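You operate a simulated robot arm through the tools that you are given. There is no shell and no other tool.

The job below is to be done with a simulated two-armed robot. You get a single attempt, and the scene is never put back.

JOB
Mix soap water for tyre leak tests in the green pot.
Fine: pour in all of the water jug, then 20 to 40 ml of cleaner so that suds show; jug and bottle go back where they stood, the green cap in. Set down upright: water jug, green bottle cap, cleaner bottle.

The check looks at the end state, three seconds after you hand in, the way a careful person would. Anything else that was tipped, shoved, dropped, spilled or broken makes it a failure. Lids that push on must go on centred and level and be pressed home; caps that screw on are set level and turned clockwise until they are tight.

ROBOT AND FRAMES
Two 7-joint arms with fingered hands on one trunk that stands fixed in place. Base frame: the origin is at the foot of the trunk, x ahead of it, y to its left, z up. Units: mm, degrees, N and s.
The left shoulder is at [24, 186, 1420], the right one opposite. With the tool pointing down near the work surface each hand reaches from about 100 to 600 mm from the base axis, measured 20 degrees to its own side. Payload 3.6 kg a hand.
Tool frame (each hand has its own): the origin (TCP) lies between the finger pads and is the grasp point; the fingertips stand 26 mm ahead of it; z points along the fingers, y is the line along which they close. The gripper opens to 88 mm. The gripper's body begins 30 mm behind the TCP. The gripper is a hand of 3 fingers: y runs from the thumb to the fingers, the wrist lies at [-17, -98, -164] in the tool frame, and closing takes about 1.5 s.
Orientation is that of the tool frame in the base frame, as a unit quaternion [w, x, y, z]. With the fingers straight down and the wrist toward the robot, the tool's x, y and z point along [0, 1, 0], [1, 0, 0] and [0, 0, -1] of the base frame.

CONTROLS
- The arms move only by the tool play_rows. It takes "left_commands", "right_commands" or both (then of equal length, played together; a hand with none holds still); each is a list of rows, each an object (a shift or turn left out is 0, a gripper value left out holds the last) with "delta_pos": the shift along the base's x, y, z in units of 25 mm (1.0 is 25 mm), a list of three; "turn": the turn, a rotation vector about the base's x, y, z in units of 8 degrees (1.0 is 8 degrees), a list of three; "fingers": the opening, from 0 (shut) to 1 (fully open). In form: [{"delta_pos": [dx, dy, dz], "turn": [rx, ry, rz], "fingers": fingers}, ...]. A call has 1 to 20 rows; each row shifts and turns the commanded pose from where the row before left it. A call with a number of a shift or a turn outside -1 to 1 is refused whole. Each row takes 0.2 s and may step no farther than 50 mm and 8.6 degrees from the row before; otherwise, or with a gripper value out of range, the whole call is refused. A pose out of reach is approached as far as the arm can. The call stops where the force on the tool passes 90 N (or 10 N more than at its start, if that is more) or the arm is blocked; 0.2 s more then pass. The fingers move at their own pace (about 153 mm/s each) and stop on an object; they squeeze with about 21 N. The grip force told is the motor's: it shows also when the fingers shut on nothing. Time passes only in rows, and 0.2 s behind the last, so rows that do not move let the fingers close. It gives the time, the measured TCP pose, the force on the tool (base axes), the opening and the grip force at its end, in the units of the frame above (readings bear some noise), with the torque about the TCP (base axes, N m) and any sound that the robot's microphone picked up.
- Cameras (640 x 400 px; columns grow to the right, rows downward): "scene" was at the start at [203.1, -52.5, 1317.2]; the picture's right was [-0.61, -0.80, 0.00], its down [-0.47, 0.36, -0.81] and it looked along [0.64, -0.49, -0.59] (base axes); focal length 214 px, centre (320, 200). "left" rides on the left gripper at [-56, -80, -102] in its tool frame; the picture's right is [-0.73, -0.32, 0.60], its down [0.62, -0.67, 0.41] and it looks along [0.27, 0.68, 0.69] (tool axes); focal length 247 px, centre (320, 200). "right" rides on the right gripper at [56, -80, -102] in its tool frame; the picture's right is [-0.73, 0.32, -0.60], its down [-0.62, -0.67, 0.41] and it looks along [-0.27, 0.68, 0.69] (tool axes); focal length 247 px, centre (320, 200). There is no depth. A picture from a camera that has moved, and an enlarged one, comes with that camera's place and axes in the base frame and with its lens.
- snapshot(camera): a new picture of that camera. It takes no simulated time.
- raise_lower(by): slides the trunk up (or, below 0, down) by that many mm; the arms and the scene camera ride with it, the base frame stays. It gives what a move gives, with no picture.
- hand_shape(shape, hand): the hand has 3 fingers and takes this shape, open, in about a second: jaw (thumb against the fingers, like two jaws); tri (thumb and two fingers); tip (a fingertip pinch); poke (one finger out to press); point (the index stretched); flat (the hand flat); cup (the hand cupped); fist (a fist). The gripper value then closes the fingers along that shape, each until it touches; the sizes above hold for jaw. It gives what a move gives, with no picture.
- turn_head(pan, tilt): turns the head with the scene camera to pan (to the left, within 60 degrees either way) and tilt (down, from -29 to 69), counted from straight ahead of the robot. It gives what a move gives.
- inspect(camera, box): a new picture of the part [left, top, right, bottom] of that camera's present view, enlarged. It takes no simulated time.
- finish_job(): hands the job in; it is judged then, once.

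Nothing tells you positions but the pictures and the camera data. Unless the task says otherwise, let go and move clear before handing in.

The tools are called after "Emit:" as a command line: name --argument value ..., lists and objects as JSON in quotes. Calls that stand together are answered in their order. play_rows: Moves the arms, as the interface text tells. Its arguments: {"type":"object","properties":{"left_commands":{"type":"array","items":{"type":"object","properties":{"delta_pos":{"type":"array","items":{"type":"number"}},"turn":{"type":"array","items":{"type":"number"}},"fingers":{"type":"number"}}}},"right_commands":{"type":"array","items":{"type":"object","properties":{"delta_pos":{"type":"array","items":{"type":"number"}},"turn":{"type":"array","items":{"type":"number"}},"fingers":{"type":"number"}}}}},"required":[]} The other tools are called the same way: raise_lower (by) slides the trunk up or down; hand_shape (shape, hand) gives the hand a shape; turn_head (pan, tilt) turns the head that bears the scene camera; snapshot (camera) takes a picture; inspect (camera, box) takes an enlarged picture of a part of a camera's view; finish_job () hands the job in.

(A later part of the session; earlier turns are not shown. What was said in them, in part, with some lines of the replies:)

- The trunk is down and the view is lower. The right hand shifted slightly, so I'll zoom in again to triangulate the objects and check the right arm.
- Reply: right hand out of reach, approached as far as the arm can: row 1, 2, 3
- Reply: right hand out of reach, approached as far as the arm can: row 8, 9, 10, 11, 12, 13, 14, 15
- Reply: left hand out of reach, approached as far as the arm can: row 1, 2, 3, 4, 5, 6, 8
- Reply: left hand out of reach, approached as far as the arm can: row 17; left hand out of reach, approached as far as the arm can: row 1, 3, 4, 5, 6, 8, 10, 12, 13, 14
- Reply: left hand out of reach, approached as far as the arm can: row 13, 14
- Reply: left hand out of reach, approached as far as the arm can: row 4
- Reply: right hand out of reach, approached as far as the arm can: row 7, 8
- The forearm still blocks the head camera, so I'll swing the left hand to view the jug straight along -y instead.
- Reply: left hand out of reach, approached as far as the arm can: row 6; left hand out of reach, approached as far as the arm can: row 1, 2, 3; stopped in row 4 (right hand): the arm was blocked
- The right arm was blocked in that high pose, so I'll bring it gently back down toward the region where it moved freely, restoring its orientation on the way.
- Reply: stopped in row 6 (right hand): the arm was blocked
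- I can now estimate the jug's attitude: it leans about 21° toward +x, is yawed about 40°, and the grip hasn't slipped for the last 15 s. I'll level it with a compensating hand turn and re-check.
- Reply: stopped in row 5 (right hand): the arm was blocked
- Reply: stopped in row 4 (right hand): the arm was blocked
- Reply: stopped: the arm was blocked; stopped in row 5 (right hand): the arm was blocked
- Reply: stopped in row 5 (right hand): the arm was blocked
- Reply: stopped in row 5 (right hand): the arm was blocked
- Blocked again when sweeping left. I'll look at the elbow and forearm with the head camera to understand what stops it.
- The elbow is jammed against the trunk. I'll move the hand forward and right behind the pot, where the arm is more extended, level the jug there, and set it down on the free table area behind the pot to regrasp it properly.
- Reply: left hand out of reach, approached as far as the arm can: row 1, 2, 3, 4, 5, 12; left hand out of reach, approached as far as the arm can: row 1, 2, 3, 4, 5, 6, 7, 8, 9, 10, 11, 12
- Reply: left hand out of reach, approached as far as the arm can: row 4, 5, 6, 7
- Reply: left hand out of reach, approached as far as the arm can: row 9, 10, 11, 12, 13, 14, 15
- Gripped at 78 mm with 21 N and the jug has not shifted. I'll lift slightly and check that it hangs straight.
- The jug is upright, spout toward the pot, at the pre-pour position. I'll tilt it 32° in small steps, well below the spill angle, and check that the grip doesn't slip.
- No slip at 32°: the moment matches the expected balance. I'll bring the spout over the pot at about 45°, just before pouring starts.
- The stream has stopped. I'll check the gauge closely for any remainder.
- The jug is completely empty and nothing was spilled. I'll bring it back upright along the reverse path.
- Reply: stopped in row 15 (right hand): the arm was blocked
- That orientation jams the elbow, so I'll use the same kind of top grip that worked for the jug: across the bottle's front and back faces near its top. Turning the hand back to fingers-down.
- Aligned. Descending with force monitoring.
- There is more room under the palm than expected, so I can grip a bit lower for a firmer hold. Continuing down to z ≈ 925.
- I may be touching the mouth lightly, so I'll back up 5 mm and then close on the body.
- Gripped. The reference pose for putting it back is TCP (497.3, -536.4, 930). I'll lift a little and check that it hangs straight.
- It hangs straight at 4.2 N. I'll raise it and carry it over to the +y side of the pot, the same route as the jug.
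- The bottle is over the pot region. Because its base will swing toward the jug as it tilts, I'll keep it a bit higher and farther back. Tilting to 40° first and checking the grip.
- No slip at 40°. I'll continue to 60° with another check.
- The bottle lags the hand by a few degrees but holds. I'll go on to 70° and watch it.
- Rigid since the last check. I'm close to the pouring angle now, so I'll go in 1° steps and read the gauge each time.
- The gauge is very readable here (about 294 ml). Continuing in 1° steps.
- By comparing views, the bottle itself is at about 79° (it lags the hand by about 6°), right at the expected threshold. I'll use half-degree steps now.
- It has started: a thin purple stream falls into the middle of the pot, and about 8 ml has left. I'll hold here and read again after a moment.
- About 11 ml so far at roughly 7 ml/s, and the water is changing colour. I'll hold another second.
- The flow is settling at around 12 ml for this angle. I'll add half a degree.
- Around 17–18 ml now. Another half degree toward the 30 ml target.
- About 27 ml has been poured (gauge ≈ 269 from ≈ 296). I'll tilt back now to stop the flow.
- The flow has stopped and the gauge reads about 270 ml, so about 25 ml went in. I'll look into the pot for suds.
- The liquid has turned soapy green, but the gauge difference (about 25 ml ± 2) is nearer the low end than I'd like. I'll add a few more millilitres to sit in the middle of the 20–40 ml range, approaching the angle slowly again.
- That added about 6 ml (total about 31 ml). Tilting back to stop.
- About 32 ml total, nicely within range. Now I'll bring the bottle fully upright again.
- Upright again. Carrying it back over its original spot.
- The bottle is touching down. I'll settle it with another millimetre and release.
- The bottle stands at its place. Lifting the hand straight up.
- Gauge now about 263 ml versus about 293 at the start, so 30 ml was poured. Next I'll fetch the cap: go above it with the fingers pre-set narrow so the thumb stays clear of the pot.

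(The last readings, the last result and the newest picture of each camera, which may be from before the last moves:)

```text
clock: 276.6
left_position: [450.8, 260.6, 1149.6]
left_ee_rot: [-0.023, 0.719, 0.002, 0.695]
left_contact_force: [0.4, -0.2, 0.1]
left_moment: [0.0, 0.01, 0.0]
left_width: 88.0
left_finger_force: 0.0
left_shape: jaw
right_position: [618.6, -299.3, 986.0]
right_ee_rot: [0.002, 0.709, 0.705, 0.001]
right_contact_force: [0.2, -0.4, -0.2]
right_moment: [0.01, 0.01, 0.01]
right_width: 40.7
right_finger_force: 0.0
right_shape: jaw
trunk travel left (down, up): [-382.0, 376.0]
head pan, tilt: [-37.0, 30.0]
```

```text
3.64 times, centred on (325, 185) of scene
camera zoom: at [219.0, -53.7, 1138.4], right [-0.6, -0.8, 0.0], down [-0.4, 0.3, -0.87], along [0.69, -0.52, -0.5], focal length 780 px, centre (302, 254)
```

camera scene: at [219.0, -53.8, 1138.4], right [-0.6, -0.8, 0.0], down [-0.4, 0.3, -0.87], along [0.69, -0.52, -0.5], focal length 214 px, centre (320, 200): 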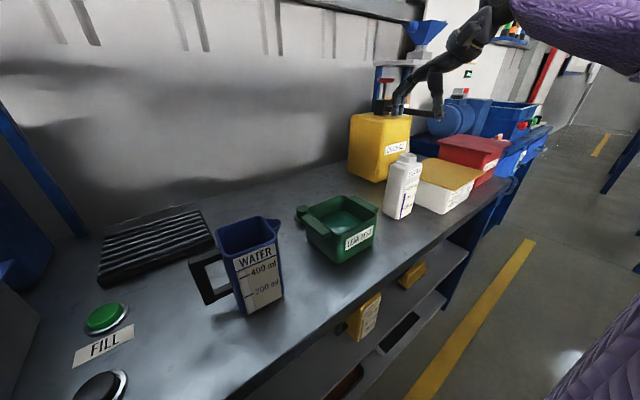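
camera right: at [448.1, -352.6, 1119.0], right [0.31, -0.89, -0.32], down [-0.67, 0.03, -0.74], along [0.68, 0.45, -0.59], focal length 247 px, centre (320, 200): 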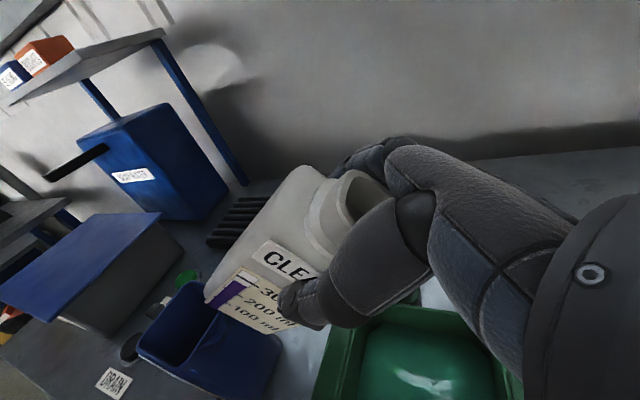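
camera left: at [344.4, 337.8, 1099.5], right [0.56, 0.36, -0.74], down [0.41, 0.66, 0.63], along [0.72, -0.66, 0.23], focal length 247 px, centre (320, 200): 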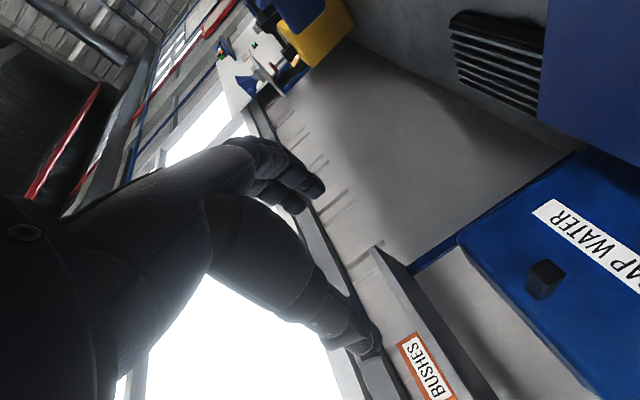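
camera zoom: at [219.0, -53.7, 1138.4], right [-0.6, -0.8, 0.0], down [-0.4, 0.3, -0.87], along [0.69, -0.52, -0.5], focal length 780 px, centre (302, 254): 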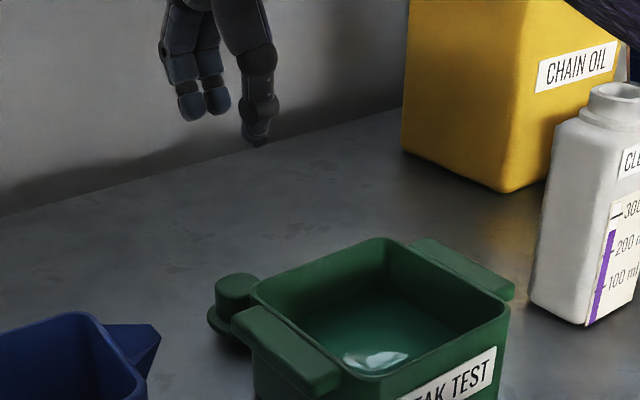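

The cap is exactly under the hand. Descending.

Emit:
play_rows --right_commands '[{"delta_pos": [0, 0, -0.7]}, {"delta_pos": [0, 0, -0.7]}, {"delta_pos": [0, 0, -0.7]}, {"delta_pos": [0, 0, -0.7]}, {"delta_pos": [0, 0, -0.6]}, {"delta_pos": [0, 0, -0.4]}, {}]'

Emit:
inspect --camera "right" --box '[220, 150, 400, 330]'

Emit:
inspect --camera "scene" --box '[290, 165, 350, 225]'

```text
clock: 278.2
left_position: [451.1, 259.5, 1149.7]
left_ee_rot: [-0.023, 0.718, 0.002, 0.695]
left_contact_force: [-0.5, 1.0, -0.1]
left_moment: [-0.01, 0.01, 0.02]
left_width: 88.2
left_finger_force: 0.1
left_shape: jaw
right_position: [617.6, -296.7, 889.5]
right_ee_rot: [0.001, 0.709, 0.705, 0.0]
right_contact_force: [-0.4, 0.5, -0.1]
right_moment: [0.01, -0.01, -0.01]
right_width: 41.1
right_finger_force: 0.1
right_shape: jaw
trunk travel left (down, up): [-382.0, 376.0]
head pan, tilt: [-37.0, 30.0]
```

```text
2.22 times, centred on (310, 240) of right
camera zoom: at [538.2, -241.6, 992.5], right [0.31, -0.74, 0.6], down [-0.67, -0.62, -0.41], along [0.68, -0.27, -0.69], focal length 549 px, centre (342, 111)
```

zoom: 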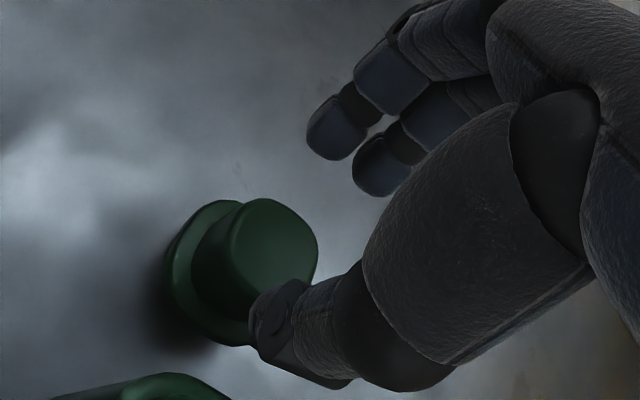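

```text
6.67 times, centred on (320, 195) of scene
camera zoom: at [219.0, -53.7, 1138.4], right [-0.6, -0.8, 0.0], down [-0.4, 0.3, -0.87], along [0.69, -0.52, -0.5], focal length 1430 px, centre (320, 233)
```

zoom: 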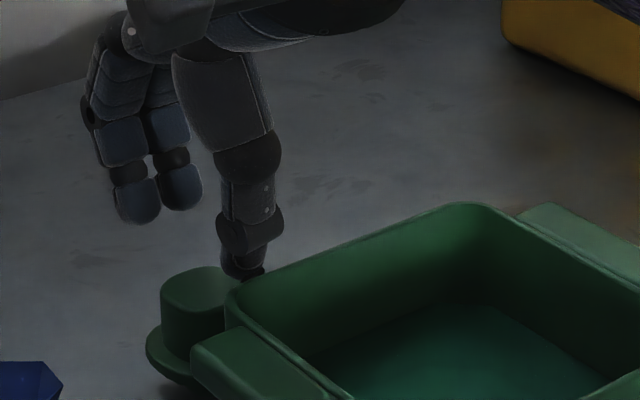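

Emit:
play_rows --right_commands '[{"delta_pos": [0, 0, -0.3]}, {"delta_pos": [0, 0, -0.3]}, {"delta_pos": [0, 0, -0.3]}, {"delta_pos": [0, 0, -0.2]}, {}]'

Emit:
inspect --camera "right" --box '[220, 150, 400, 330]'

Emit:
inspect --camera "scene" --box '[290, 165, 350, 225]'

```text
clock: 279.4
left_position: [450.7, 259.9, 1149.7]
left_ee_rot: [-0.023, 0.718, 0.002, 0.696]
left_contact_force: [-0.3, -0.5, -0.4]
left_moment: [0.01, -0.01, 0.01]
left_width: 88.0
left_finger_force: 0.1
left_shape: jaw
right_position: [619.0, -297.5, 863.7]
right_ee_rot: [0.001, 0.709, 0.705, 0.0]
right_contact_force: [0.8, 0.0, -0.3]
right_moment: [-0.03, 0.01, -0.02]
right_width: 41.1
right_finger_force: 0.0
right_shape: jaw
trunk travel left (down, up): [-382.0, 376.0]
head pan, tilt: [-37.0, 30.0]
```

```text
2.22 times, centred on (310, 240) of right
camera zoom: at [538.7, -241.8, 965.5], right [0.31, -0.74, 0.6], down [-0.67, -0.62, -0.41], along [0.68, -0.27, -0.69], focal length 549 px, centre (342, 111)
```

zoom: 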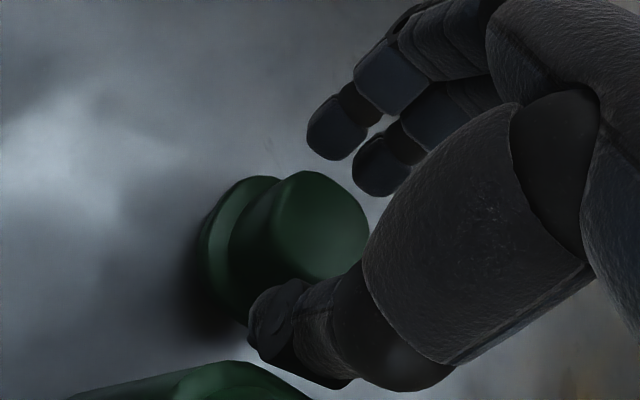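

```text
6.67 times, centred on (320, 195) of scene
camera zoom: at [219.0, -53.7, 1138.4], right [-0.6, -0.8, 0.0], down [-0.4, 0.3, -0.87], along [0.69, -0.52, -0.5], focal length 1430 px, centre (320, 233)
```

zoom: 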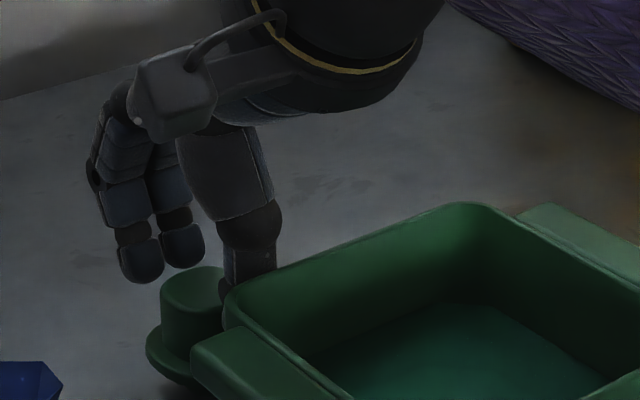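

Emit:
play_rows --right_commands '[{"delta_pos": [0, -0.05, -0.2]}, {"delta_pos": [0, 0, -0.2]}, {"delta_pos": [0, 0, -0.2]}, {}]'

Emit:
inspect --camera "right" --box '[220, 150, 400, 330]'

```text
clock: 280.4
left_position: [451.4, 260.5, 1149.1]
left_ee_rot: [-0.022, 0.718, 0.002, 0.695]
left_contact_force: [0.0, -0.7, -0.9]
left_moment: [0.0, 0.0, -0.02]
left_width: 87.8
left_finger_force: 0.0
left_shape: jaw
right_position: [616.8, -298.8, 848.0]
right_ee_rot: [0.0, 0.71, 0.704, 0.0]
right_contact_force: [0.1, -0.1, 0.3]
right_moment: [-0.01, 0.01, -0.01]
right_width: 40.8
right_finger_force: 0.1
right_shape: jaw
trunk travel left (down, up): [-382.0, 376.0]
head pan, tilt: [-37.0, 30.0]
```

```text
2.22 times, centred on (310, 240) of right
camera zoom: at [538.7, -242.5, 950.6], right [0.31, -0.74, 0.6], down [-0.67, -0.62, -0.41], along [0.68, -0.27, -0.69], focal length 549 px, centre (342, 111)
```

zoom: 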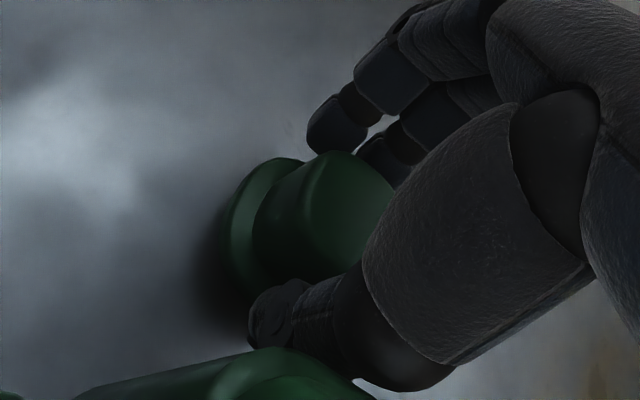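

Same relative view as when I released it. Closing on the cap.

Emit:
play_rows --right_commands '[{"fingers": 0.4}, {"fingers": 0.35}, {"fingers": 0.3}, {"fingers": 0.2}, {"fingers": 0.0}, {"fingers": 0.0}, {"fingers": 0.0}, {"fingers": 0.0}]'

Emit:
play_rows --right_commands '[{"delta_pos": [0, 0, 0.15]}, {"delta_pos": [0, 0, 0.2]}, {"delta_pos": [0, 0, 0.3]}, {"delta_pos": [0, 0, 0.5]}, {"delta_pos": [0, 0, 0.7]}, {"delta_pos": [0, 0, 0.8]}, {"delta_pos": [0, 0, 0.8]}, {}]'

Emit:
inspect --camera "right" --box '[220, 150, 400, 330]'

Emit:
inspect --camera "scene" --box '[270, 130, 350, 210]'

```text
clock: 282.2
left_position: [451.5, 259.6, 1150.5]
left_ee_rot: [-0.023, 0.718, 0.002, 0.695]
left_contact_force: [0.4, -0.2, -0.2]
left_moment: [-0.01, 0.01, 0.01]
left_width: 87.8
left_finger_force: 0.1
left_shape: jaw
right_position: [618.6, -299.1, 847.5]
right_ee_rot: [0.001, 0.709, 0.705, -0.001]
right_contact_force: [-0.5, 0.7, 0.3]
right_moment: [0.0, 0.0, 0.04]
right_width: 25.7
right_finger_force: 20.5
right_shape: jaw
trunk travel left (down, up): [-382.0, 376.0]
head pan, tilt: [-37.0, 30.0]
```

```text
clock: 284.1
left_position: [451.2, 260.1, 1149.4]
left_ee_rot: [-0.022, 0.718, 0.003, 0.696]
left_contact_force: [-0.4, 0.2, -0.4]
left_moment: [0.02, 0.04, -0.01]
left_width: 87.9
left_finger_force: 0.0
left_shape: jaw
right_position: [617.8, -300.1, 934.7]
right_ee_rot: [0.001, 0.709, 0.705, 0.0]
right_contact_force: [0.0, -0.3, -1.1]
right_moment: [0.01, -0.02, 0.0]
right_width: 25.8
right_finger_force: 21.0
right_shape: jaw
trunk travel left (down, up): [-382.0, 376.0]
head pan, tilt: [-37.0, 30.0]
```

```text
2.22 times, centred on (310, 240) of right
camera zoom: at [538.6, -243.6, 1037.5], right [0.31, -0.74, 0.6], down [-0.67, -0.62, -0.41], along [0.68, -0.27, -0.69], focal length 549 px, centre (342, 111)
```

zoom: 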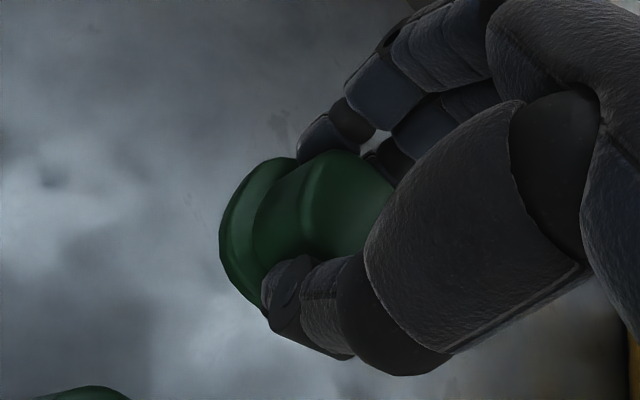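

```text
5.00 times, centred on (310, 170) of scene
camera zoom: at [219.1, -53.8, 1138.4], right [-0.6, -0.8, 0.0], down [-0.4, 0.3, -0.87], along [0.69, -0.52, -0.5], focal length 1072 px, centre (370, 350)
```

zoom: 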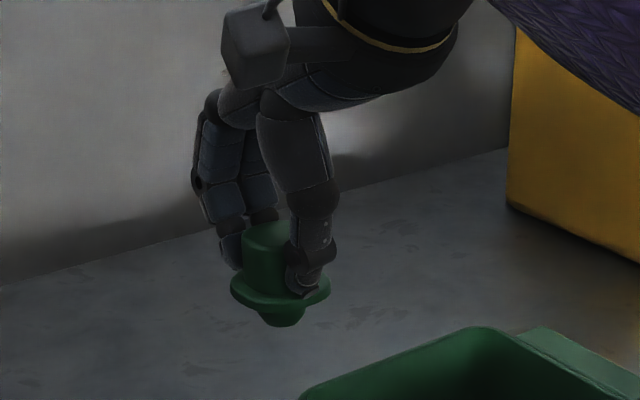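

The cap is held level, with a tapered plug below. Lifting and moving it above the bottle's mouth.

Emit:
play_rows --right_commands '[{"delta_pos": [0, 0, 0.8]}, {"delta_pos": [0, 0, 0.8]}, {"delta_pos": [0, 0, 0.8]}, {"delta_pos": [0, 0, 0.8]}, {"delta_pos": [0, 0, 0.8]}, {"delta_pos": [0, 0, 0.8]}, {"delta_pos": [0, 0, 0.6]}, {"delta_pos": [-0.48, -0.94, 0]}, {"delta_pos": [-0.48, -0.94, 0]}, {"delta_pos": [-0.48, -0.94, 0]}, {"delta_pos": [-0.48, -0.94, 0]}, {"delta_pos": [-0.48, -0.94, 0]}, {"delta_pos": [-0.48, -0.94, 0]}, {"delta_pos": [-0.48, -0.94, 0]}, {"delta_pos": [-0.48, -0.94, 0]}, {"delta_pos": [-0.48, -0.94, 0]}, {"delta_pos": [-0.48, -0.92, 0]}, {}]'

Emit:
inspect --camera "scene" --box '[370, 90, 450, 200]'

Emit:
inspect --camera "right" --box '[180, 150, 400, 370]'

```text
clock: 287.9
left_position: [450.1, 260.4, 1149.2]
left_ee_rot: [-0.021, 0.718, 0.004, 0.696]
left_contact_force: [-1.0, -0.5, -0.4]
left_moment: [-0.01, 0.0, 0.01]
left_width: 87.8
left_finger_force: 0.0
left_shape: jaw
right_position: [498.6, -533.5, 1070.1]
right_ee_rot: [0.002, 0.708, 0.706, 0.0]
right_contact_force: [-1.2, 0.4, -0.4]
right_moment: [0.03, -0.03, 0.03]
right_width: 25.9
right_finger_force: 21.0
right_shape: jaw
trunk travel left (down, up): [-382.0, 376.0]
head pan, tilt: [-37.0, 30.0]
```

```text
3.64 times, centred on (410, 145) of scene
camera zoom: at [219.3, -53.6, 1138.4], right [-0.6, -0.8, 0.0], down [-0.4, 0.3, -0.87], along [0.69, -0.52, -0.5], focal length 780 px, centre (-7, 400)
```

zoom: 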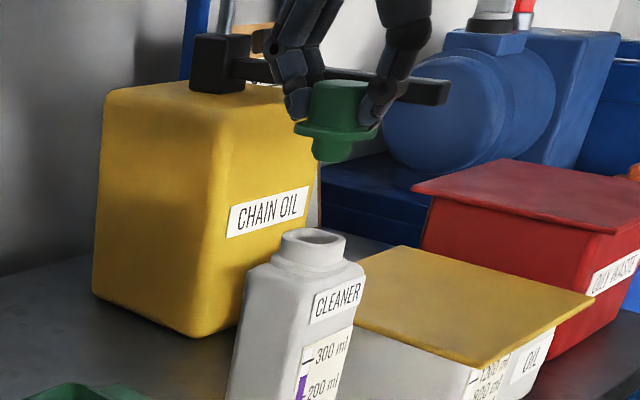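

```text
1.82 times, centred on (290, 260) of right
camera zoom: at [418.9, -478.0, 1172.4], right [0.31, -0.74, 0.6], down [-0.67, -0.62, -0.41], along [0.68, -0.27, -0.69], focal length 449 px, centre (374, 91)
```

zoom: 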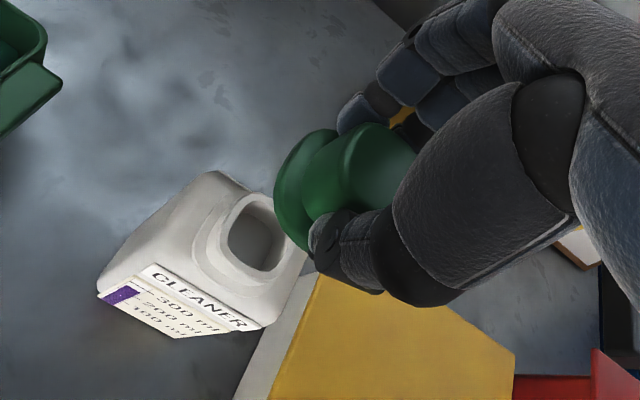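

Emit:
play_rows --right_commands '[{"delta_pos": [-0.03, 0, -0.3]}, {"delta_pos": [0, 0, -0.38]}, {}]'

Emit:
inspect --camera "scene" --box '[370, 110, 450, 230]'

Emit:
inspect --camera "right" --box '[180, 150, 400, 370]'

```text
clock: 288.6
left_position: [451.6, 260.3, 1149.9]
left_ee_rot: [-0.023, 0.718, 0.002, 0.696]
left_contact_force: [-0.9, -0.9, 0.6]
left_moment: [0.02, -0.01, 0.01]
left_width: 87.9
left_finger_force: 0.1
left_shape: jaw
right_position: [496.8, -533.1, 1052.8]
right_ee_rot: [0.002, 0.709, 0.706, 0.001]
right_contact_force: [0.0, -0.2, -0.6]
right_moment: [0.02, -0.03, 0.03]
right_width: 25.7
right_finger_force: 21.7
right_shape: jaw
trunk travel left (down, up): [-382.0, 376.0]
head pan, tilt: [-37.0, 30.0]
```

```text
3.33 times, centred on (410, 170) of scene
camera zoom: at [219.1, -53.7, 1138.4], right [-0.6, -0.8, 0.0], down [-0.4, 0.3, -0.87], along [0.69, -0.52, -0.5], focal length 715 px, centre (20, 300)
```

zoom: 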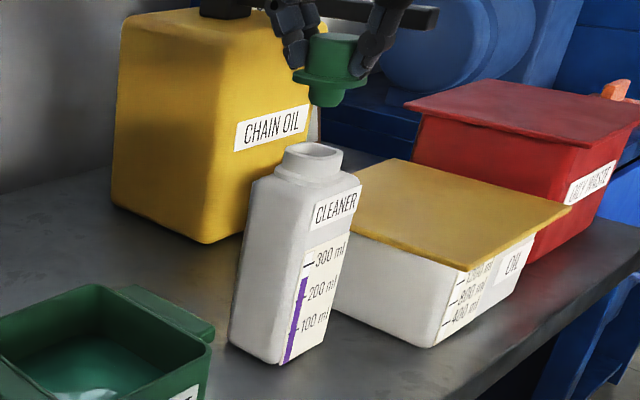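

```text
1.82 times, centred on (290, 260) of right
camera zoom: at [417.6, -477.6, 1155.3], right [0.31, -0.74, 0.6], down [-0.67, -0.62, -0.41], along [0.68, -0.27, -0.69], focal length 449 px, centre (374, 91)
```

zoom: 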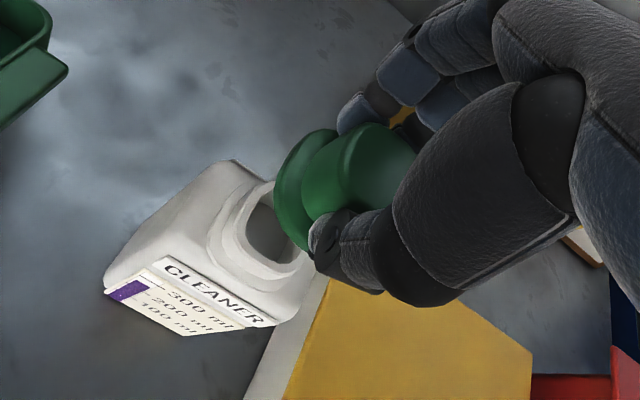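

The cap sits over the mouth in the same relation as when it was pulled out. I'll lower it slowly, watching the forces.

Emit:
play_rows --right_commands '[{"delta_pos": [0, 0, -0.3]}, {"delta_pos": [0, 0, -0.3]}, {"delta_pos": [0, 0, -0.3]}, {"delta_pos": [0, 0, -0.2]}, {}]'

Emit:
inspect --camera "scene" --box '[380, 125, 440, 185]'

Emit:
inspect --camera "right" --box '[240, 190, 340, 290]'

```text
clock: 289.9
left_position: [452.1, 259.8, 1150.0]
left_ee_rot: [-0.022, 0.718, 0.002, 0.696]
left_contact_force: [0.8, -0.3, 0.0]
left_moment: [-0.02, 0.0, -0.02]
left_width: 87.9
left_finger_force: 0.0
left_shape: jaw
right_position: [496.0, -533.4, 1026.6]
right_ee_rot: [0.001, 0.708, 0.706, 0.0]
right_contact_force: [-0.4, -0.6, -0.5]
right_moment: [0.02, 0.02, -0.02]
right_width: 25.9
right_finger_force: 20.5
right_shape: jaw
trunk travel left (down, up): [-382.0, 376.0]
head pan, tilt: [-37.0, 30.0]
```

```text
6.67 times, centred on (410, 155) of scene
camera zoom: at [219.1, -53.8, 1138.4], right [-0.6, -0.8, 0.0], down [-0.4, 0.3, -0.87], along [0.69, -0.52, -0.5], focal length 1430 px, centre (-280, 500)
```

zoom: 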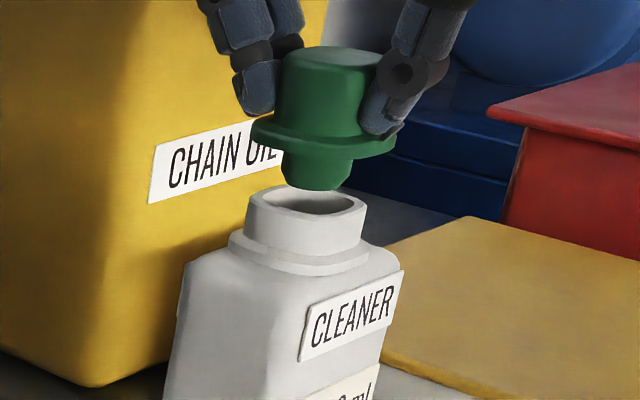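

```text
4.00 times, centred on (290, 240) of right
camera zoom: at [417.4, -477.4, 1127.9], right [0.31, -0.74, 0.6], down [-0.67, -0.62, -0.41], along [0.68, -0.27, -0.69], focal length 988 px, centre (440, 40)
```

zoom: 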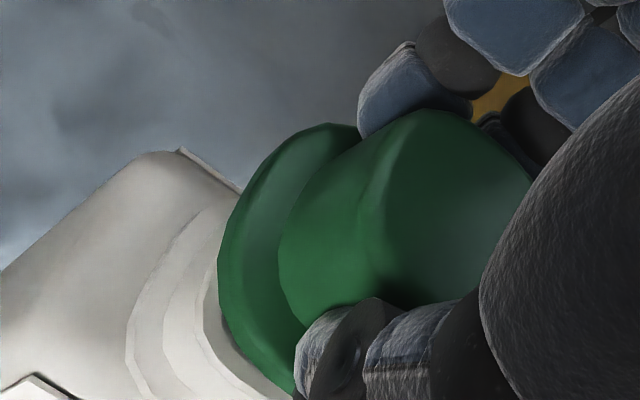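

Emit:
play_rows --right_commands '[{"delta_pos": [0.02, 0, -0.1]}, {"delta_pos": [0, 0, -0.1]}, {"delta_pos": [0, 0, -0.1]}, {}]'

Emit:
inspect --camera "scene" --box '[380, 125, 440, 185]'

Emit:
play_rows --right_commands '[{"delta_pos": [0, 0, -0.08]}, {"delta_pos": [0, 0, -0.08]}, {}]'

Emit:
inspect --camera "scene" --box '[380, 125, 440, 185]'

```text
clock: 290.9
left_position: [452.5, 261.7, 1149.8]
left_ee_rot: [-0.023, 0.718, 0.002, 0.695]
left_contact_force: [-0.2, 0.2, -0.1]
left_moment: [0.02, 0.03, -0.02]
left_width: 88.1
left_finger_force: 0.1
left_shape: jaw
right_position: [497.3, -533.8, 1017.1]
right_ee_rot: [0.002, 0.709, 0.706, 0.0]
right_contact_force: [0.3, 0.2, -0.9]
right_moment: [0.03, -0.02, -0.02]
right_width: 25.7
right_finger_force: 21.1
right_shape: jaw
trunk travel left (down, up): [-382.0, 376.0]
head pan, tilt: [-37.0, 30.0]
```

```text
6.67 times, centred on (410, 155) of scene
camera zoom: at [219.0, -53.8, 1138.4], right [-0.6, -0.8, 0.0], down [-0.4, 0.3, -0.87], along [0.69, -0.52, -0.5], focal length 1430 px, centre (-280, 500)
```

zoom: 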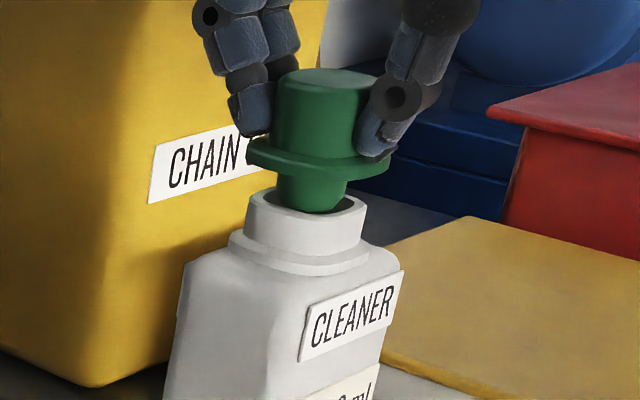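

```text
clock: 291.6
left_position: [452.2, 260.8, 1150.6]
left_ee_rot: [-0.023, 0.718, 0.002, 0.695]
left_contact_force: [-0.4, 0.7, 0.1]
left_moment: [-0.01, 0.02, 0.0]
left_width: 87.9
left_finger_force: 0.0
left_shape: jaw
right_position: [497.6, -533.7, 1013.7]
right_ee_rot: [0.001, 0.709, 0.705, -0.001]
right_contact_force: [0.5, 0.2, -0.7]
right_moment: [0.0, 0.0, 0.03]
right_width: 25.9
right_finger_force: 20.5
right_shape: jaw
trunk travel left (down, up): [-382.0, 376.0]
head pan, tilt: [-37.0, 30.0]
```

```text
6.67 times, centred on (410, 155) of scene
camera zoom: at [219.0, -53.8, 1138.4], right [-0.6, -0.8, 0.0], down [-0.4, 0.3, -0.87], along [0.69, -0.52, -0.5], focal length 1430 px, centre (-280, 500)
```

zoom: 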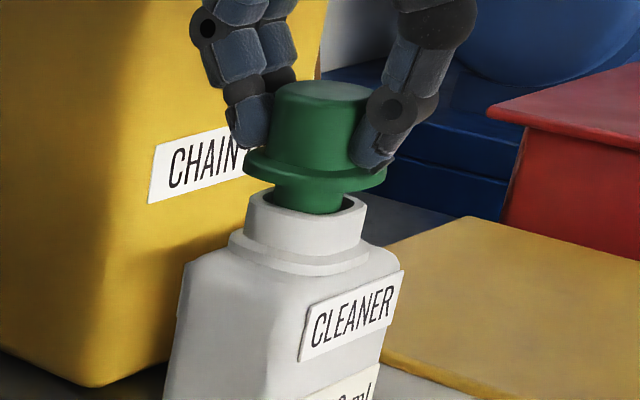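

The plug is entering the mouth cleanly. Continuing down until the flange seats.

Emit:
play_rows --right_commands '[{"delta_pos": [0, 0, -0.08]}, {"delta_pos": [0, 0, -0.08]}, {}]'

Emit:
play_rows --right_commands '[{"delta_pos": [0, 0, -0.06]}, {"delta_pos": [0, 0, -0.06]}, {}]'

Emit:
inspect --camera "scene" --box '[380, 125, 440, 185]'

```text
clock: 292.4
left_position: [451.0, 259.3, 1150.2]
left_ee_rot: [-0.023, 0.718, 0.002, 0.696]
left_contact_force: [-0.5, 0.1, 0.4]
left_moment: [0.03, 0.03, -0.01]
left_width: 88.2
left_finger_force: 0.0
left_shape: jaw
right_position: [497.9, -533.6, 1010.0]
right_ee_rot: [0.001, 0.709, 0.705, 0.0]
right_contact_force: [0.5, -0.3, -0.5]
right_moment: [-0.03, -0.02, 0.01]
right_width: 25.8
right_finger_force: 20.8
right_shape: jaw
trunk travel left (down, up): [-382.0, 376.0]
head pan, tilt: [-37.0, 30.0]
```

```text
clock: 293.2
left_position: [451.3, 260.0, 1149.5]
left_ee_rot: [-0.023, 0.718, 0.002, 0.696]
left_contact_force: [0.1, 0.1, 0.3]
left_moment: [-0.01, 0.0, -0.02]
left_width: 87.8
left_finger_force: 0.1
left_shape: jaw
right_position: [498.3, -533.5, 1007.7]
right_ee_rot: [0.002, 0.709, 0.705, 0.0]
right_contact_force: [-0.6, -1.1, 1.6]
right_moment: [-0.02, 0.0, 0.0]
right_width: 25.7
right_finger_force: 20.6
right_shape: jaw
trunk travel left (down, up): [-382.0, 376.0]
head pan, tilt: [-37.0, 30.0]
```

```text
6.67 times, centred on (410, 155) of scene
camera zoom: at [219.0, -53.9, 1138.4], right [-0.6, -0.8, 0.0], down [-0.4, 0.3, -0.87], along [0.69, -0.52, -0.5], focal length 1430 px, centre (-280, 500)
```

zoom: 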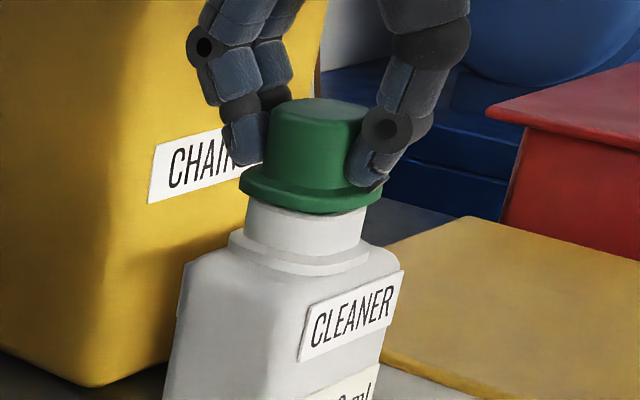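

The flange is nearly seated. Pressing further in 1 mm steps.

Emit:
play_rows --right_commands '[{"delta_pos": [0, 0, -0.05]}, {"delta_pos": [0, 0, -0.05]}, {}]'

Emit:
play_rows --right_commands '[{"delta_pos": [0, 0, -0.05]}, {}]'

Emit:
inspect --camera "scene" --box '[380, 125, 440, 185]'

```text
clock: 294.1
left_position: [451.2, 260.4, 1149.4]
left_ee_rot: [-0.023, 0.718, 0.002, 0.696]
left_contact_force: [-0.2, 0.0, 0.0]
left_moment: [-0.02, -0.01, 0.02]
left_width: 87.9
left_finger_force: 0.0
left_shape: jaw
right_position: [497.2, -534.3, 1005.3]
right_ee_rot: [0.001, 0.709, 0.705, 0.0]
right_contact_force: [0.3, -1.1, 0.4]
right_moment: [0.01, 0.0, 0.01]
right_width: 25.9
right_finger_force: 21.5
right_shape: jaw
trunk travel left (down, up): [-382.0, 376.0]
head pan, tilt: [-37.0, 30.0]
```

```text
clock: 294.6
left_position: [451.3, 260.0, 1150.4]
left_ee_rot: [-0.022, 0.718, 0.002, 0.696]
left_contact_force: [0.5, -0.4, -0.2]
left_moment: [0.0, 0.0, 0.02]
left_width: 87.8
left_finger_force: 0.0
left_shape: jaw
right_position: [498.0, -533.6, 1004.1]
right_ee_rot: [0.001, 0.709, 0.705, 0.001]
right_contact_force: [-0.2, -0.5, -0.7]
right_moment: [-0.05, 0.01, -0.03]
right_width: 25.7
right_finger_force: 20.7
right_shape: jaw
trunk travel left (down, up): [-382.0, 376.0]
head pan, tilt: [-37.0, 30.0]
```

```text
6.67 times, centred on (410, 155) of scene
camera zoom: at [219.0, -53.8, 1138.4], right [-0.6, -0.8, 0.0], down [-0.4, 0.3, -0.87], along [0.69, -0.52, -0.5], focal length 1430 px, centre (-280, 500)
```

zoom: 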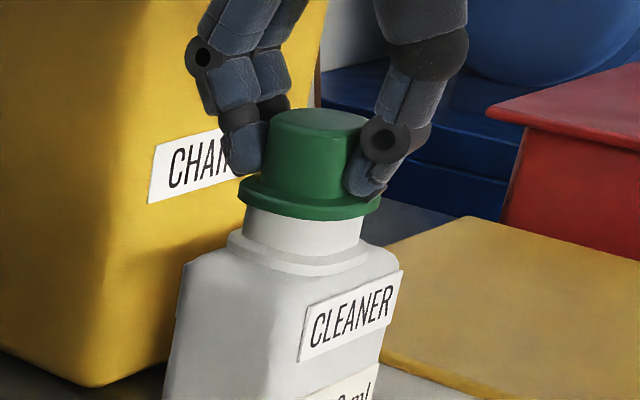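

Emit:
play_rows --right_commands '[{"delta_pos": [0, 0, -0.05]}, {}]'

Emit:
play_rows --right_commands '[{"delta_pos": [0, 0, -0.05]}, {}]'

Emit:
play_rows --right_commands '[{"delta_pos": [0, 0, -0.05]}, {}]'

Emit:
inspect --camera "scene" --box '[380, 125, 440, 185]'

```text
clock: 295.2
left_position: [451.5, 259.8, 1150.5]
left_ee_rot: [-0.023, 0.718, 0.002, 0.696]
left_contact_force: [0.6, 0.0, 0.4]
left_moment: [0.01, 0.03, -0.01]
left_width: 87.8
left_finger_force: 0.1
left_shape: jaw
right_position: [498.3, -534.5, 1002.5]
right_ee_rot: [0.002, 0.709, 0.706, 0.001]
right_contact_force: [-1.3, -1.1, 2.0]
right_moment: [-0.01, -0.03, 0.01]
right_width: 25.8
right_finger_force: 21.3
right_shape: jaw
trunk travel left (down, up): [-382.0, 376.0]
head pan, tilt: [-37.0, 30.0]
```

```text
clock: 295.9
left_position: [450.4, 260.1, 1149.0]
left_ee_rot: [-0.022, 0.718, 0.003, 0.696]
left_contact_force: [-0.1, -0.4, 0.6]
left_moment: [0.0, -0.02, -0.02]
left_width: 88.0
left_finger_force: 0.0
left_shape: jaw
right_position: [497.9, -534.4, 1001.9]
right_ee_rot: [0.003, 0.709, 0.705, 0.002]
right_contact_force: [0.6, -1.6, 6.2]
right_moment: [-0.03, -0.05, -0.02]
right_width: 26.0
right_finger_force: 21.3
right_shape: jaw
trunk travel left (down, up): [-382.0, 376.0]
head pan, tilt: [-37.0, 30.0]
```

```text
clock: 296.4
left_position: [449.4, 260.2, 1149.3]
left_ee_rot: [-0.022, 0.718, 0.002, 0.695]
left_contact_force: [-0.4, 0.3, -0.7]
left_moment: [-0.04, -0.01, -0.01]
left_width: 87.9
left_finger_force: 0.0
left_shape: jaw
right_position: [497.2, -534.6, 1001.4]
right_ee_rot: [0.002, 0.709, 0.705, 0.001]
right_contact_force: [1.2, -3.0, 11.5]
right_moment: [-0.03, 0.01, -0.01]
right_width: 26.3
right_finger_force: 21.1
right_shape: jaw
trunk travel left (down, up): [-382.0, 376.0]
head pan, tilt: [-37.0, 30.0]
```

```text
6.67 times, centred on (410, 155) of scene
camera zoom: at [218.3, -53.3, 1138.7], right [-0.6, -0.8, 0.0], down [-0.4, 0.3, -0.87], along [0.69, -0.52, -0.5], focal length 1430 px, centre (-280, 500)
```

zoom: 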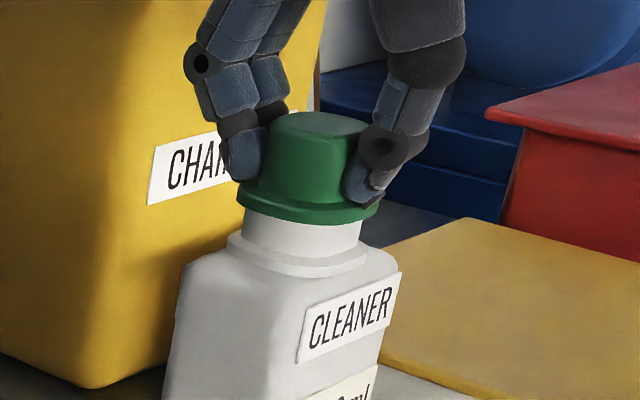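

Seated with 11 N reaction. I'll press a bit harder so it's home.

Emit:
play_rows --right_commands '[{"delta_pos": [0, 0.02, -0.05]}, {"delta_pos": [0, 0, -0.05]}, {}, {}]'

Emit:
inspect --camera "scene" --box '[370, 125, 450, 230]'

Emit:
inspect --camera "right" --box '[180, 150, 400, 370]'

```text
clock: 297.4
left_position: [449.9, 261.9, 1150.0]
left_ee_rot: [-0.023, 0.718, 0.003, 0.696]
left_contact_force: [0.3, 1.0, -1.2]
left_moment: [-0.02, 0.02, 0.01]
left_width: 87.7
left_finger_force: 0.1
left_shape: jaw
right_position: [496.0, -532.8, 1000.5]
right_ee_rot: [0.005, 0.71, 0.705, 0.002]
right_contact_force: [2.1, -5.6, 25.4]
right_moment: [-0.14, -0.21, -0.01]
right_width: 27.0
right_finger_force: 21.2
right_shape: jaw
trunk travel left (down, up): [-382.0, 376.0]
head pan, tilt: [-37.0, 30.0]
```

```text
3.81 times, centred on (410, 178) of scene
camera zoom: at [217.6, -52.6, 1138.9], right [-0.6, -0.8, 0.0], down [-0.4, 0.3, -0.87], along [0.69, -0.52, -0.5], focal length 817 px, centre (-23, 286)
```

zoom: 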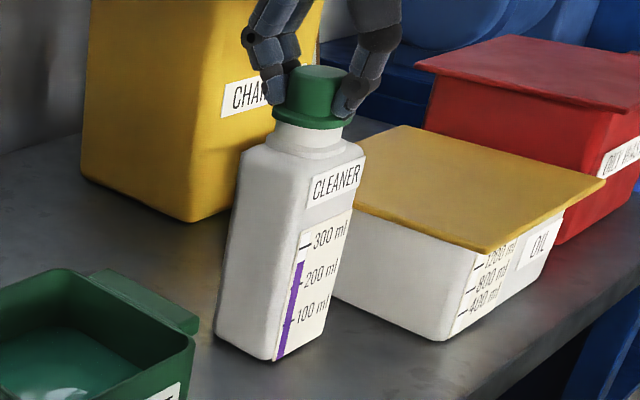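

```text
1.82 times, centred on (290, 260) of right
camera zoom: at [417.2, -476.7, 1102.3], right [0.31, -0.73, 0.6], down [-0.66, -0.62, -0.42], along [0.68, -0.27, -0.68], focal length 449 px, centre (374, 91)
```

zoom: 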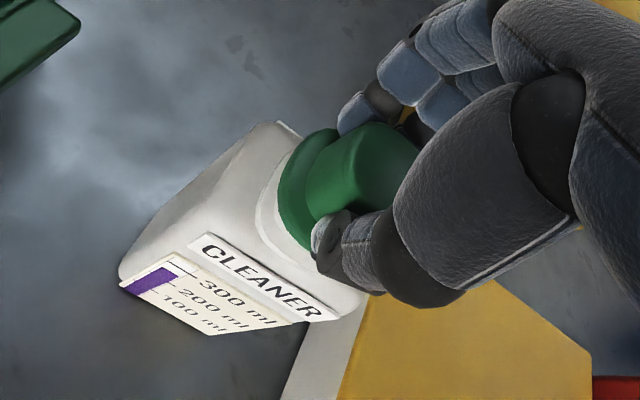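

Pressed with 25 N and it looks level. I'll relax most of the pressure (keeping a slight push) and then open.

Emit:
play_rows --right_commands '[{"delta_pos": [0.02, 0, 0.06]}, {"delta_pos": [0, 0, 0.03]}, {}]'

```text
clock: 298.2
left_position: [449.6, 262.0, 1150.1]
left_ee_rot: [-0.022, 0.718, 0.003, 0.696]
left_contact_force: [0.5, -0.6, -0.7]
left_moment: [0.02, 0.0, 0.0]
left_width: 87.9
left_finger_force: 0.2
left_shape: jaw
right_position: [496.9, -534.7, 1002.0]
right_ee_rot: [0.003, 0.709, 0.705, 0.002]
right_contact_force: [1.5, -4.6, 18.6]
right_moment: [-0.13, -0.17, 0.0]
right_width: 27.2
right_finger_force: 21.2
right_shape: jaw
trunk travel left (down, up): [-382.0, 376.0]
head pan, tilt: [-37.0, 30.0]
```

Emit:
play_rows --right_commands '[{"delta_pos": [0, 0, 0.06]}, {"delta_pos": [0, 0, 0.03]}, {}]'

```text
clock: 299.1
left_position: [451.3, 260.8, 1149.4]
left_ee_rot: [-0.021, 0.718, 0.002, 0.696]
left_contact_force: [-0.2, -0.6, -0.2]
left_moment: [-0.04, -0.02, -0.02]
left_width: 87.9
left_finger_force: 0.0
left_shape: jaw
right_position: [497.4, -533.4, 1001.8]
right_ee_rot: [0.001, 0.708, 0.706, -0.001]
right_contact_force: [0.5, -3.4, 9.5]
right_moment: [-0.02, -0.05, 0.01]
right_width: 27.2
right_finger_force: 20.6
right_shape: jaw
trunk travel left (down, up): [-382.0, 376.0]
head pan, tilt: [-37.0, 30.0]
```

Emit:
play_rows --right_commands '[{"delta_pos": [0, 0.02, 0.03]}, {}]'

Emit:
play_rows --right_commands '[{"fingers": 0.36}, {"fingers": 0.42}, {"fingers": 0.5}, {"fingers": 0.6}, {"fingers": 0.7}, {"fingers": 0.85}, {"fingers": 1.0}, {"fingers": 1.0}]'

Emit:
inspect --camera "scene" --box '[380, 125, 440, 185]'

Emit:
inspect --camera "scene" --box '[370, 125, 450, 230]'

```text
clock: 299.6
left_position: [449.6, 260.9, 1150.2]
left_ee_rot: [-0.023, 0.718, 0.003, 0.696]
left_contact_force: [0.1, -0.1, -0.7]
left_moment: [0.0, -0.02, 0.02]
left_width: 87.9
left_finger_force: 0.1
left_shape: jaw
right_position: [497.8, -533.7, 1003.0]
right_ee_rot: [0.0, 0.708, 0.706, 0.0]
right_contact_force: [-0.8, -1.7, 4.8]
right_moment: [-0.04, -0.04, -0.01]
right_width: 26.7
right_finger_force: 21.0
right_shape: jaw
trunk travel left (down, up): [-382.0, 376.0]
head pan, tilt: [-37.0, 30.0]
```

```text
clock: 301.4
left_position: [451.4, 262.1, 1150.3]
left_ee_rot: [-0.023, 0.718, 0.002, 0.696]
left_contact_force: [0.2, -0.5, 0.1]
left_moment: [-0.01, 0.01, 0.0]
left_width: 87.8
left_finger_force: 0.0
left_shape: jaw
right_position: [497.5, -533.6, 1002.2]
right_ee_rot: [0.001, 0.709, 0.705, 0.001]
right_contact_force: [-0.1, 0.5, -0.3]
right_moment: [-0.02, 0.0, 0.0]
right_width: 88.0
right_finger_force: 0.0
right_shape: jaw
trunk travel left (down, up): [-382.0, 376.0]
head pan, tilt: [-37.0, 30.0]
```

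```text
6.67 times, centred on (410, 155) of scene
camera zoom: at [219.0, -53.8, 1138.4], right [-0.6, -0.8, 0.0], down [-0.4, 0.3, -0.87], along [0.69, -0.52, -0.5], focal length 1430 px, centre (-280, 500)
```

zoom: 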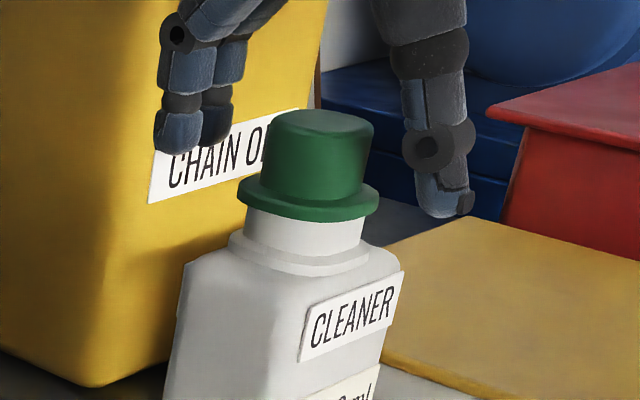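

```text
3.81 times, centred on (410, 178) of scene
camera zoom: at [219.0, -53.8, 1138.4], right [-0.6, -0.8, 0.0], down [-0.4, 0.3, -0.87], along [0.69, -0.52, -0.5], focal length 817 px, centre (-23, 286)
```

zoom: 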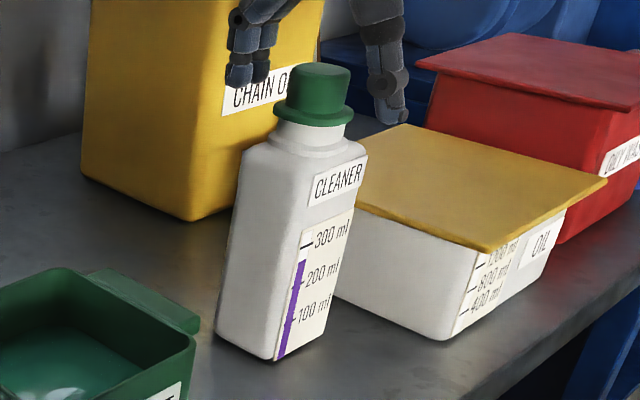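

The cap is on, level and fully seated, and the bottle stands upright. Moving the hand up and away.

Emit:
play_rows --right_commands '[{"delta_pos": [0, 0, 0.2]}, {"delta_pos": [0, 0, 0.4]}, {"delta_pos": [0, 0, 0.7]}, {"delta_pos": [0, 0, 0.9]}, {"delta_pos": [0, 0, 0.9]}, {"delta_pos": [0, 0, 0.9]}, {"delta_pos": [-0.8, 0.1, 0.4]}, {"delta_pos": [-0.8, 0.1, 0.4]}, {"delta_pos": [-0.8, 0.1, 0.2]}, {"delta_pos": [-0.8, 0.1, 0]}, {"delta_pos": [-0.8, 0.1, 0]}, {}]'

Emit:
snapshot --camera "scene"

Emit:
inspect --camera "scene" --box '[375, 130, 445, 225]'

Emit:
inspect --camera "scene" --box '[300, 185, 385, 270]'

Emit:
inspect --camera "scene" --box '[175, 200, 305, 325]'

```text
clock: 304.1
left_position: [451.6, 260.5, 1149.6]
left_ee_rot: [-0.023, 0.718, 0.003, 0.695]
left_contact_force: [-1.0, 0.2, 0.2]
left_moment: [-0.02, -0.02, -0.01]
left_width: 87.9
left_finger_force: 0.0
left_shape: jaw
right_position: [398.5, -520.9, 1127.7]
right_ee_rot: [0.002, 0.709, 0.705, 0.0]
right_contact_force: [0.8, 0.1, 0.3]
right_moment: [0.0, 0.01, 0.02]
right_width: 87.7
right_finger_force: 0.0
right_shape: jaw
trunk travel left (down, up): [-382.0, 376.0]
head pan, tilt: [-37.0, 30.0]
```

```text
taken
camera scene: at [219.2, -53.8, 1138.4], right [-0.6, -0.8, 0.0], down [-0.4, 0.3, -0.87], along [0.69, -0.52, -0.5], focal length 214 px, centre (320, 200)
```

scene: 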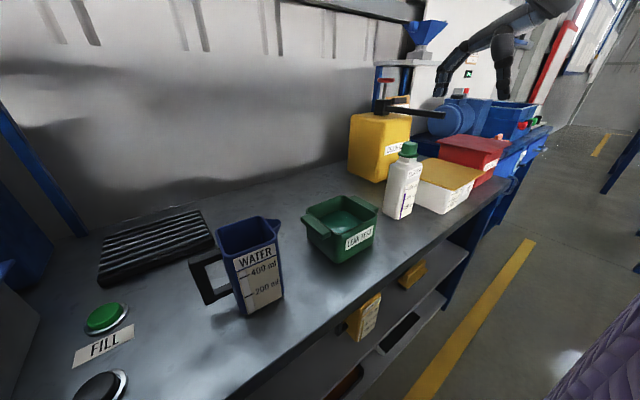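

```text
4.21 times, centred on (410, 178) of scene
camera zoom: at [219.2, -53.8, 1138.4], right [-0.6, -0.8, 0.0], down [-0.4, 0.3, -0.87], along [0.69, -0.52, -0.5], focal length 903 px, centre (-59, 295)
```

zoom: 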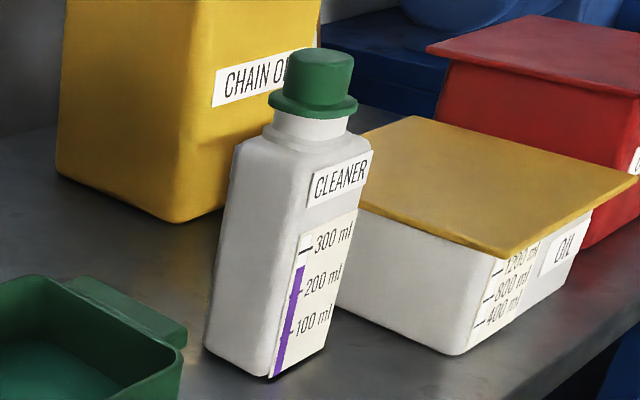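

```text
4.71 times, centred on (342, 228) of scene
camera zoom: at [219.2, -53.8, 1138.4], right [-0.6, -0.8, 0.0], down [-0.4, 0.3, -0.87], along [0.69, -0.52, -0.5], focal length 1009 px, centre (214, 71)
```

zoom: 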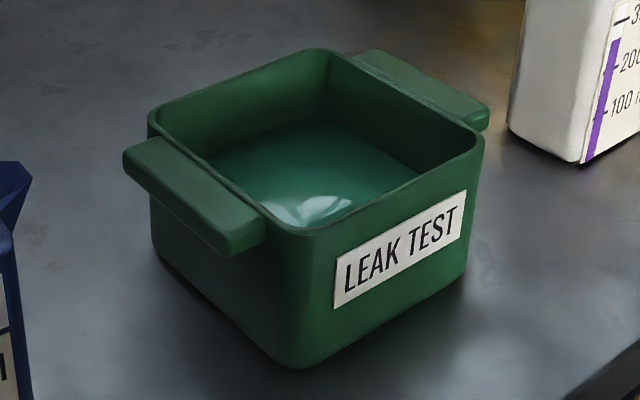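

```text
3.20 times, centred on (240, 262) of scene
camera zoom: at [219.2, -53.8, 1138.4], right [-0.6, -0.8, 0.0], down [-0.4, 0.3, -0.87], along [0.69, -0.52, -0.5], focal length 686 px, centre (576, 0)
```

zoom: 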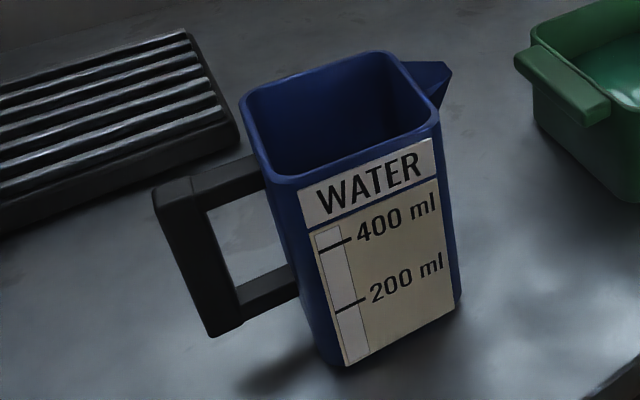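

Everything stands in its place. I'll take one close look into the pot from above with the hand camera to confirm the soapy mix.

Emit:
play_rows --right_commands '[{"delta_pos": [-0.1, 0.9, 0.2]}, {"delta_pos": [-0.1, 0.9, 0.2]}, {"delta_pos": [-0.1, 0.9, 0.2]}, {"delta_pos": [-0.1, 0.9, 0.2]}, {"delta_pos": [-0.1, 0.9, 0]}, {"delta_pos": [-0.1, 0.9, 0]}, {}]'

Emit:
snapshot --camera "right"

```text
clock: 305.6
left_position: [449.9, 260.2, 1150.0]
left_ee_rot: [-0.022, 0.718, 0.002, 0.695]
left_contact_force: [-0.1, 0.0, -0.3]
left_moment: [0.01, 0.0, -0.03]
left_width: 87.7
left_finger_force: 0.0
left_shape: jaw
right_position: [383.1, -384.9, 1147.3]
right_ee_rot: [0.002, 0.709, 0.705, -0.001]
right_contact_force: [-0.4, -0.4, 0.5]
right_moment: [0.01, 0.0, 0.03]
right_width: 87.7
right_finger_force: 0.1
right_shape: jaw
trunk travel left (down, up): [-382.0, 376.0]
head pan, tilt: [-37.0, 30.0]
```

```text
taken
camera right: at [303.7, -328.9, 1249.4], right [0.31, -0.74, 0.6], down [-0.67, -0.62, -0.41], along [0.68, -0.27, -0.69], focal length 247 px, centre (320, 200)
```

right: 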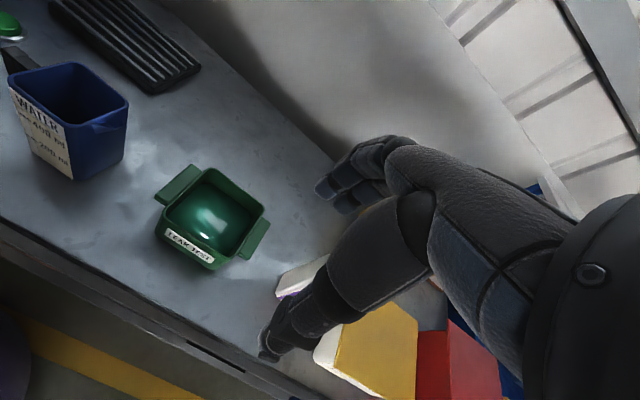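

Emit:
inspect --camera "right" --box '[150, 155, 280, 280]'

Emit:
inspect --camera "right" --box '[185, 190, 245, 245]'

```text
3.20 times, centred on (215, 218) of right
camera zoom: at [303.7, -328.9, 1249.4], right [0.31, -0.74, 0.6], down [-0.67, -0.62, -0.41], along [0.68, -0.27, -0.69], focal length 790 px, centre (656, 144)
```

zoom: 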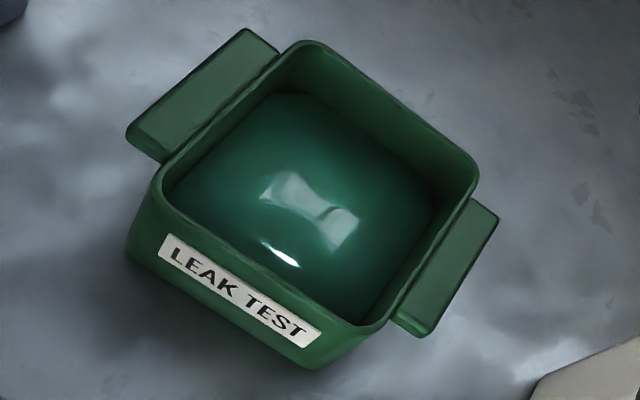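

```text
7.27 times, centred on (215, 218) of right
camera zoom: at [303.7, -328.9, 1249.4], right [0.31, -0.74, 0.6], down [-0.67, -0.62, -0.41], along [0.68, -0.27, -0.69], focal length 1796 px, centre (1084, 73)
```

zoom: 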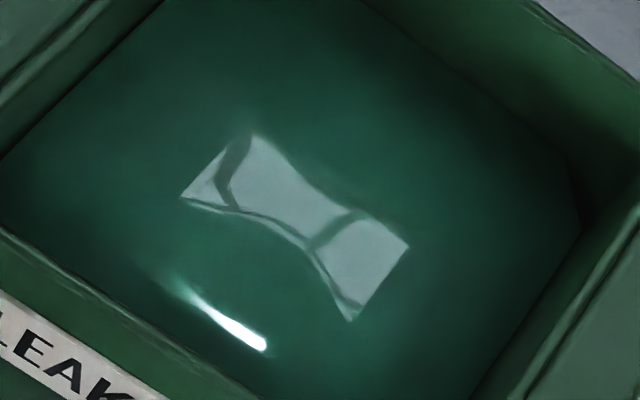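

I've checked the end state, and both hands are empty and clear:

- **Water:** the jug is empty and back on its spot, with nothing spilled on the bench.
- **Cleaner:** about 30 ml went into the pot, and the liquid turned from blue to soapy green. I can't make out distinct foam on the surface.
- **Bottle:** it stands upright where it was, with the green cap seated level and pressed in.

Handing in.

Emit:
finish_job

```text
The job is handed in.
```

The leak-test mix is in the green pot and I've handed the job in, but I never saw distinct foam on the surface. The liquid did turn from blue to soapy green as the cleaner went in.

- **Water:** the whole jug went into the pot. The jug gauge reads empty and I saw no spill.
- **Cleaner:** about 30 ml by the bottle gauge, from roughly 294 ml down to 263 ml. That is inside the 20–40 ml range.
- **Jug:** it is back upright within a couple of millimetres of its original spot. My first grip on the handle twisted, so I set the full jug down behind the pot, gripped it again by its body, and poured from there.
- **Bottle and cap:** the bottle is back upright where it stood. The green cap is a push-in plug; I seated it level and pressed it in with about 25 N.

The pot and the other things on the bench look undisturbed, and both hands are empty and clear.
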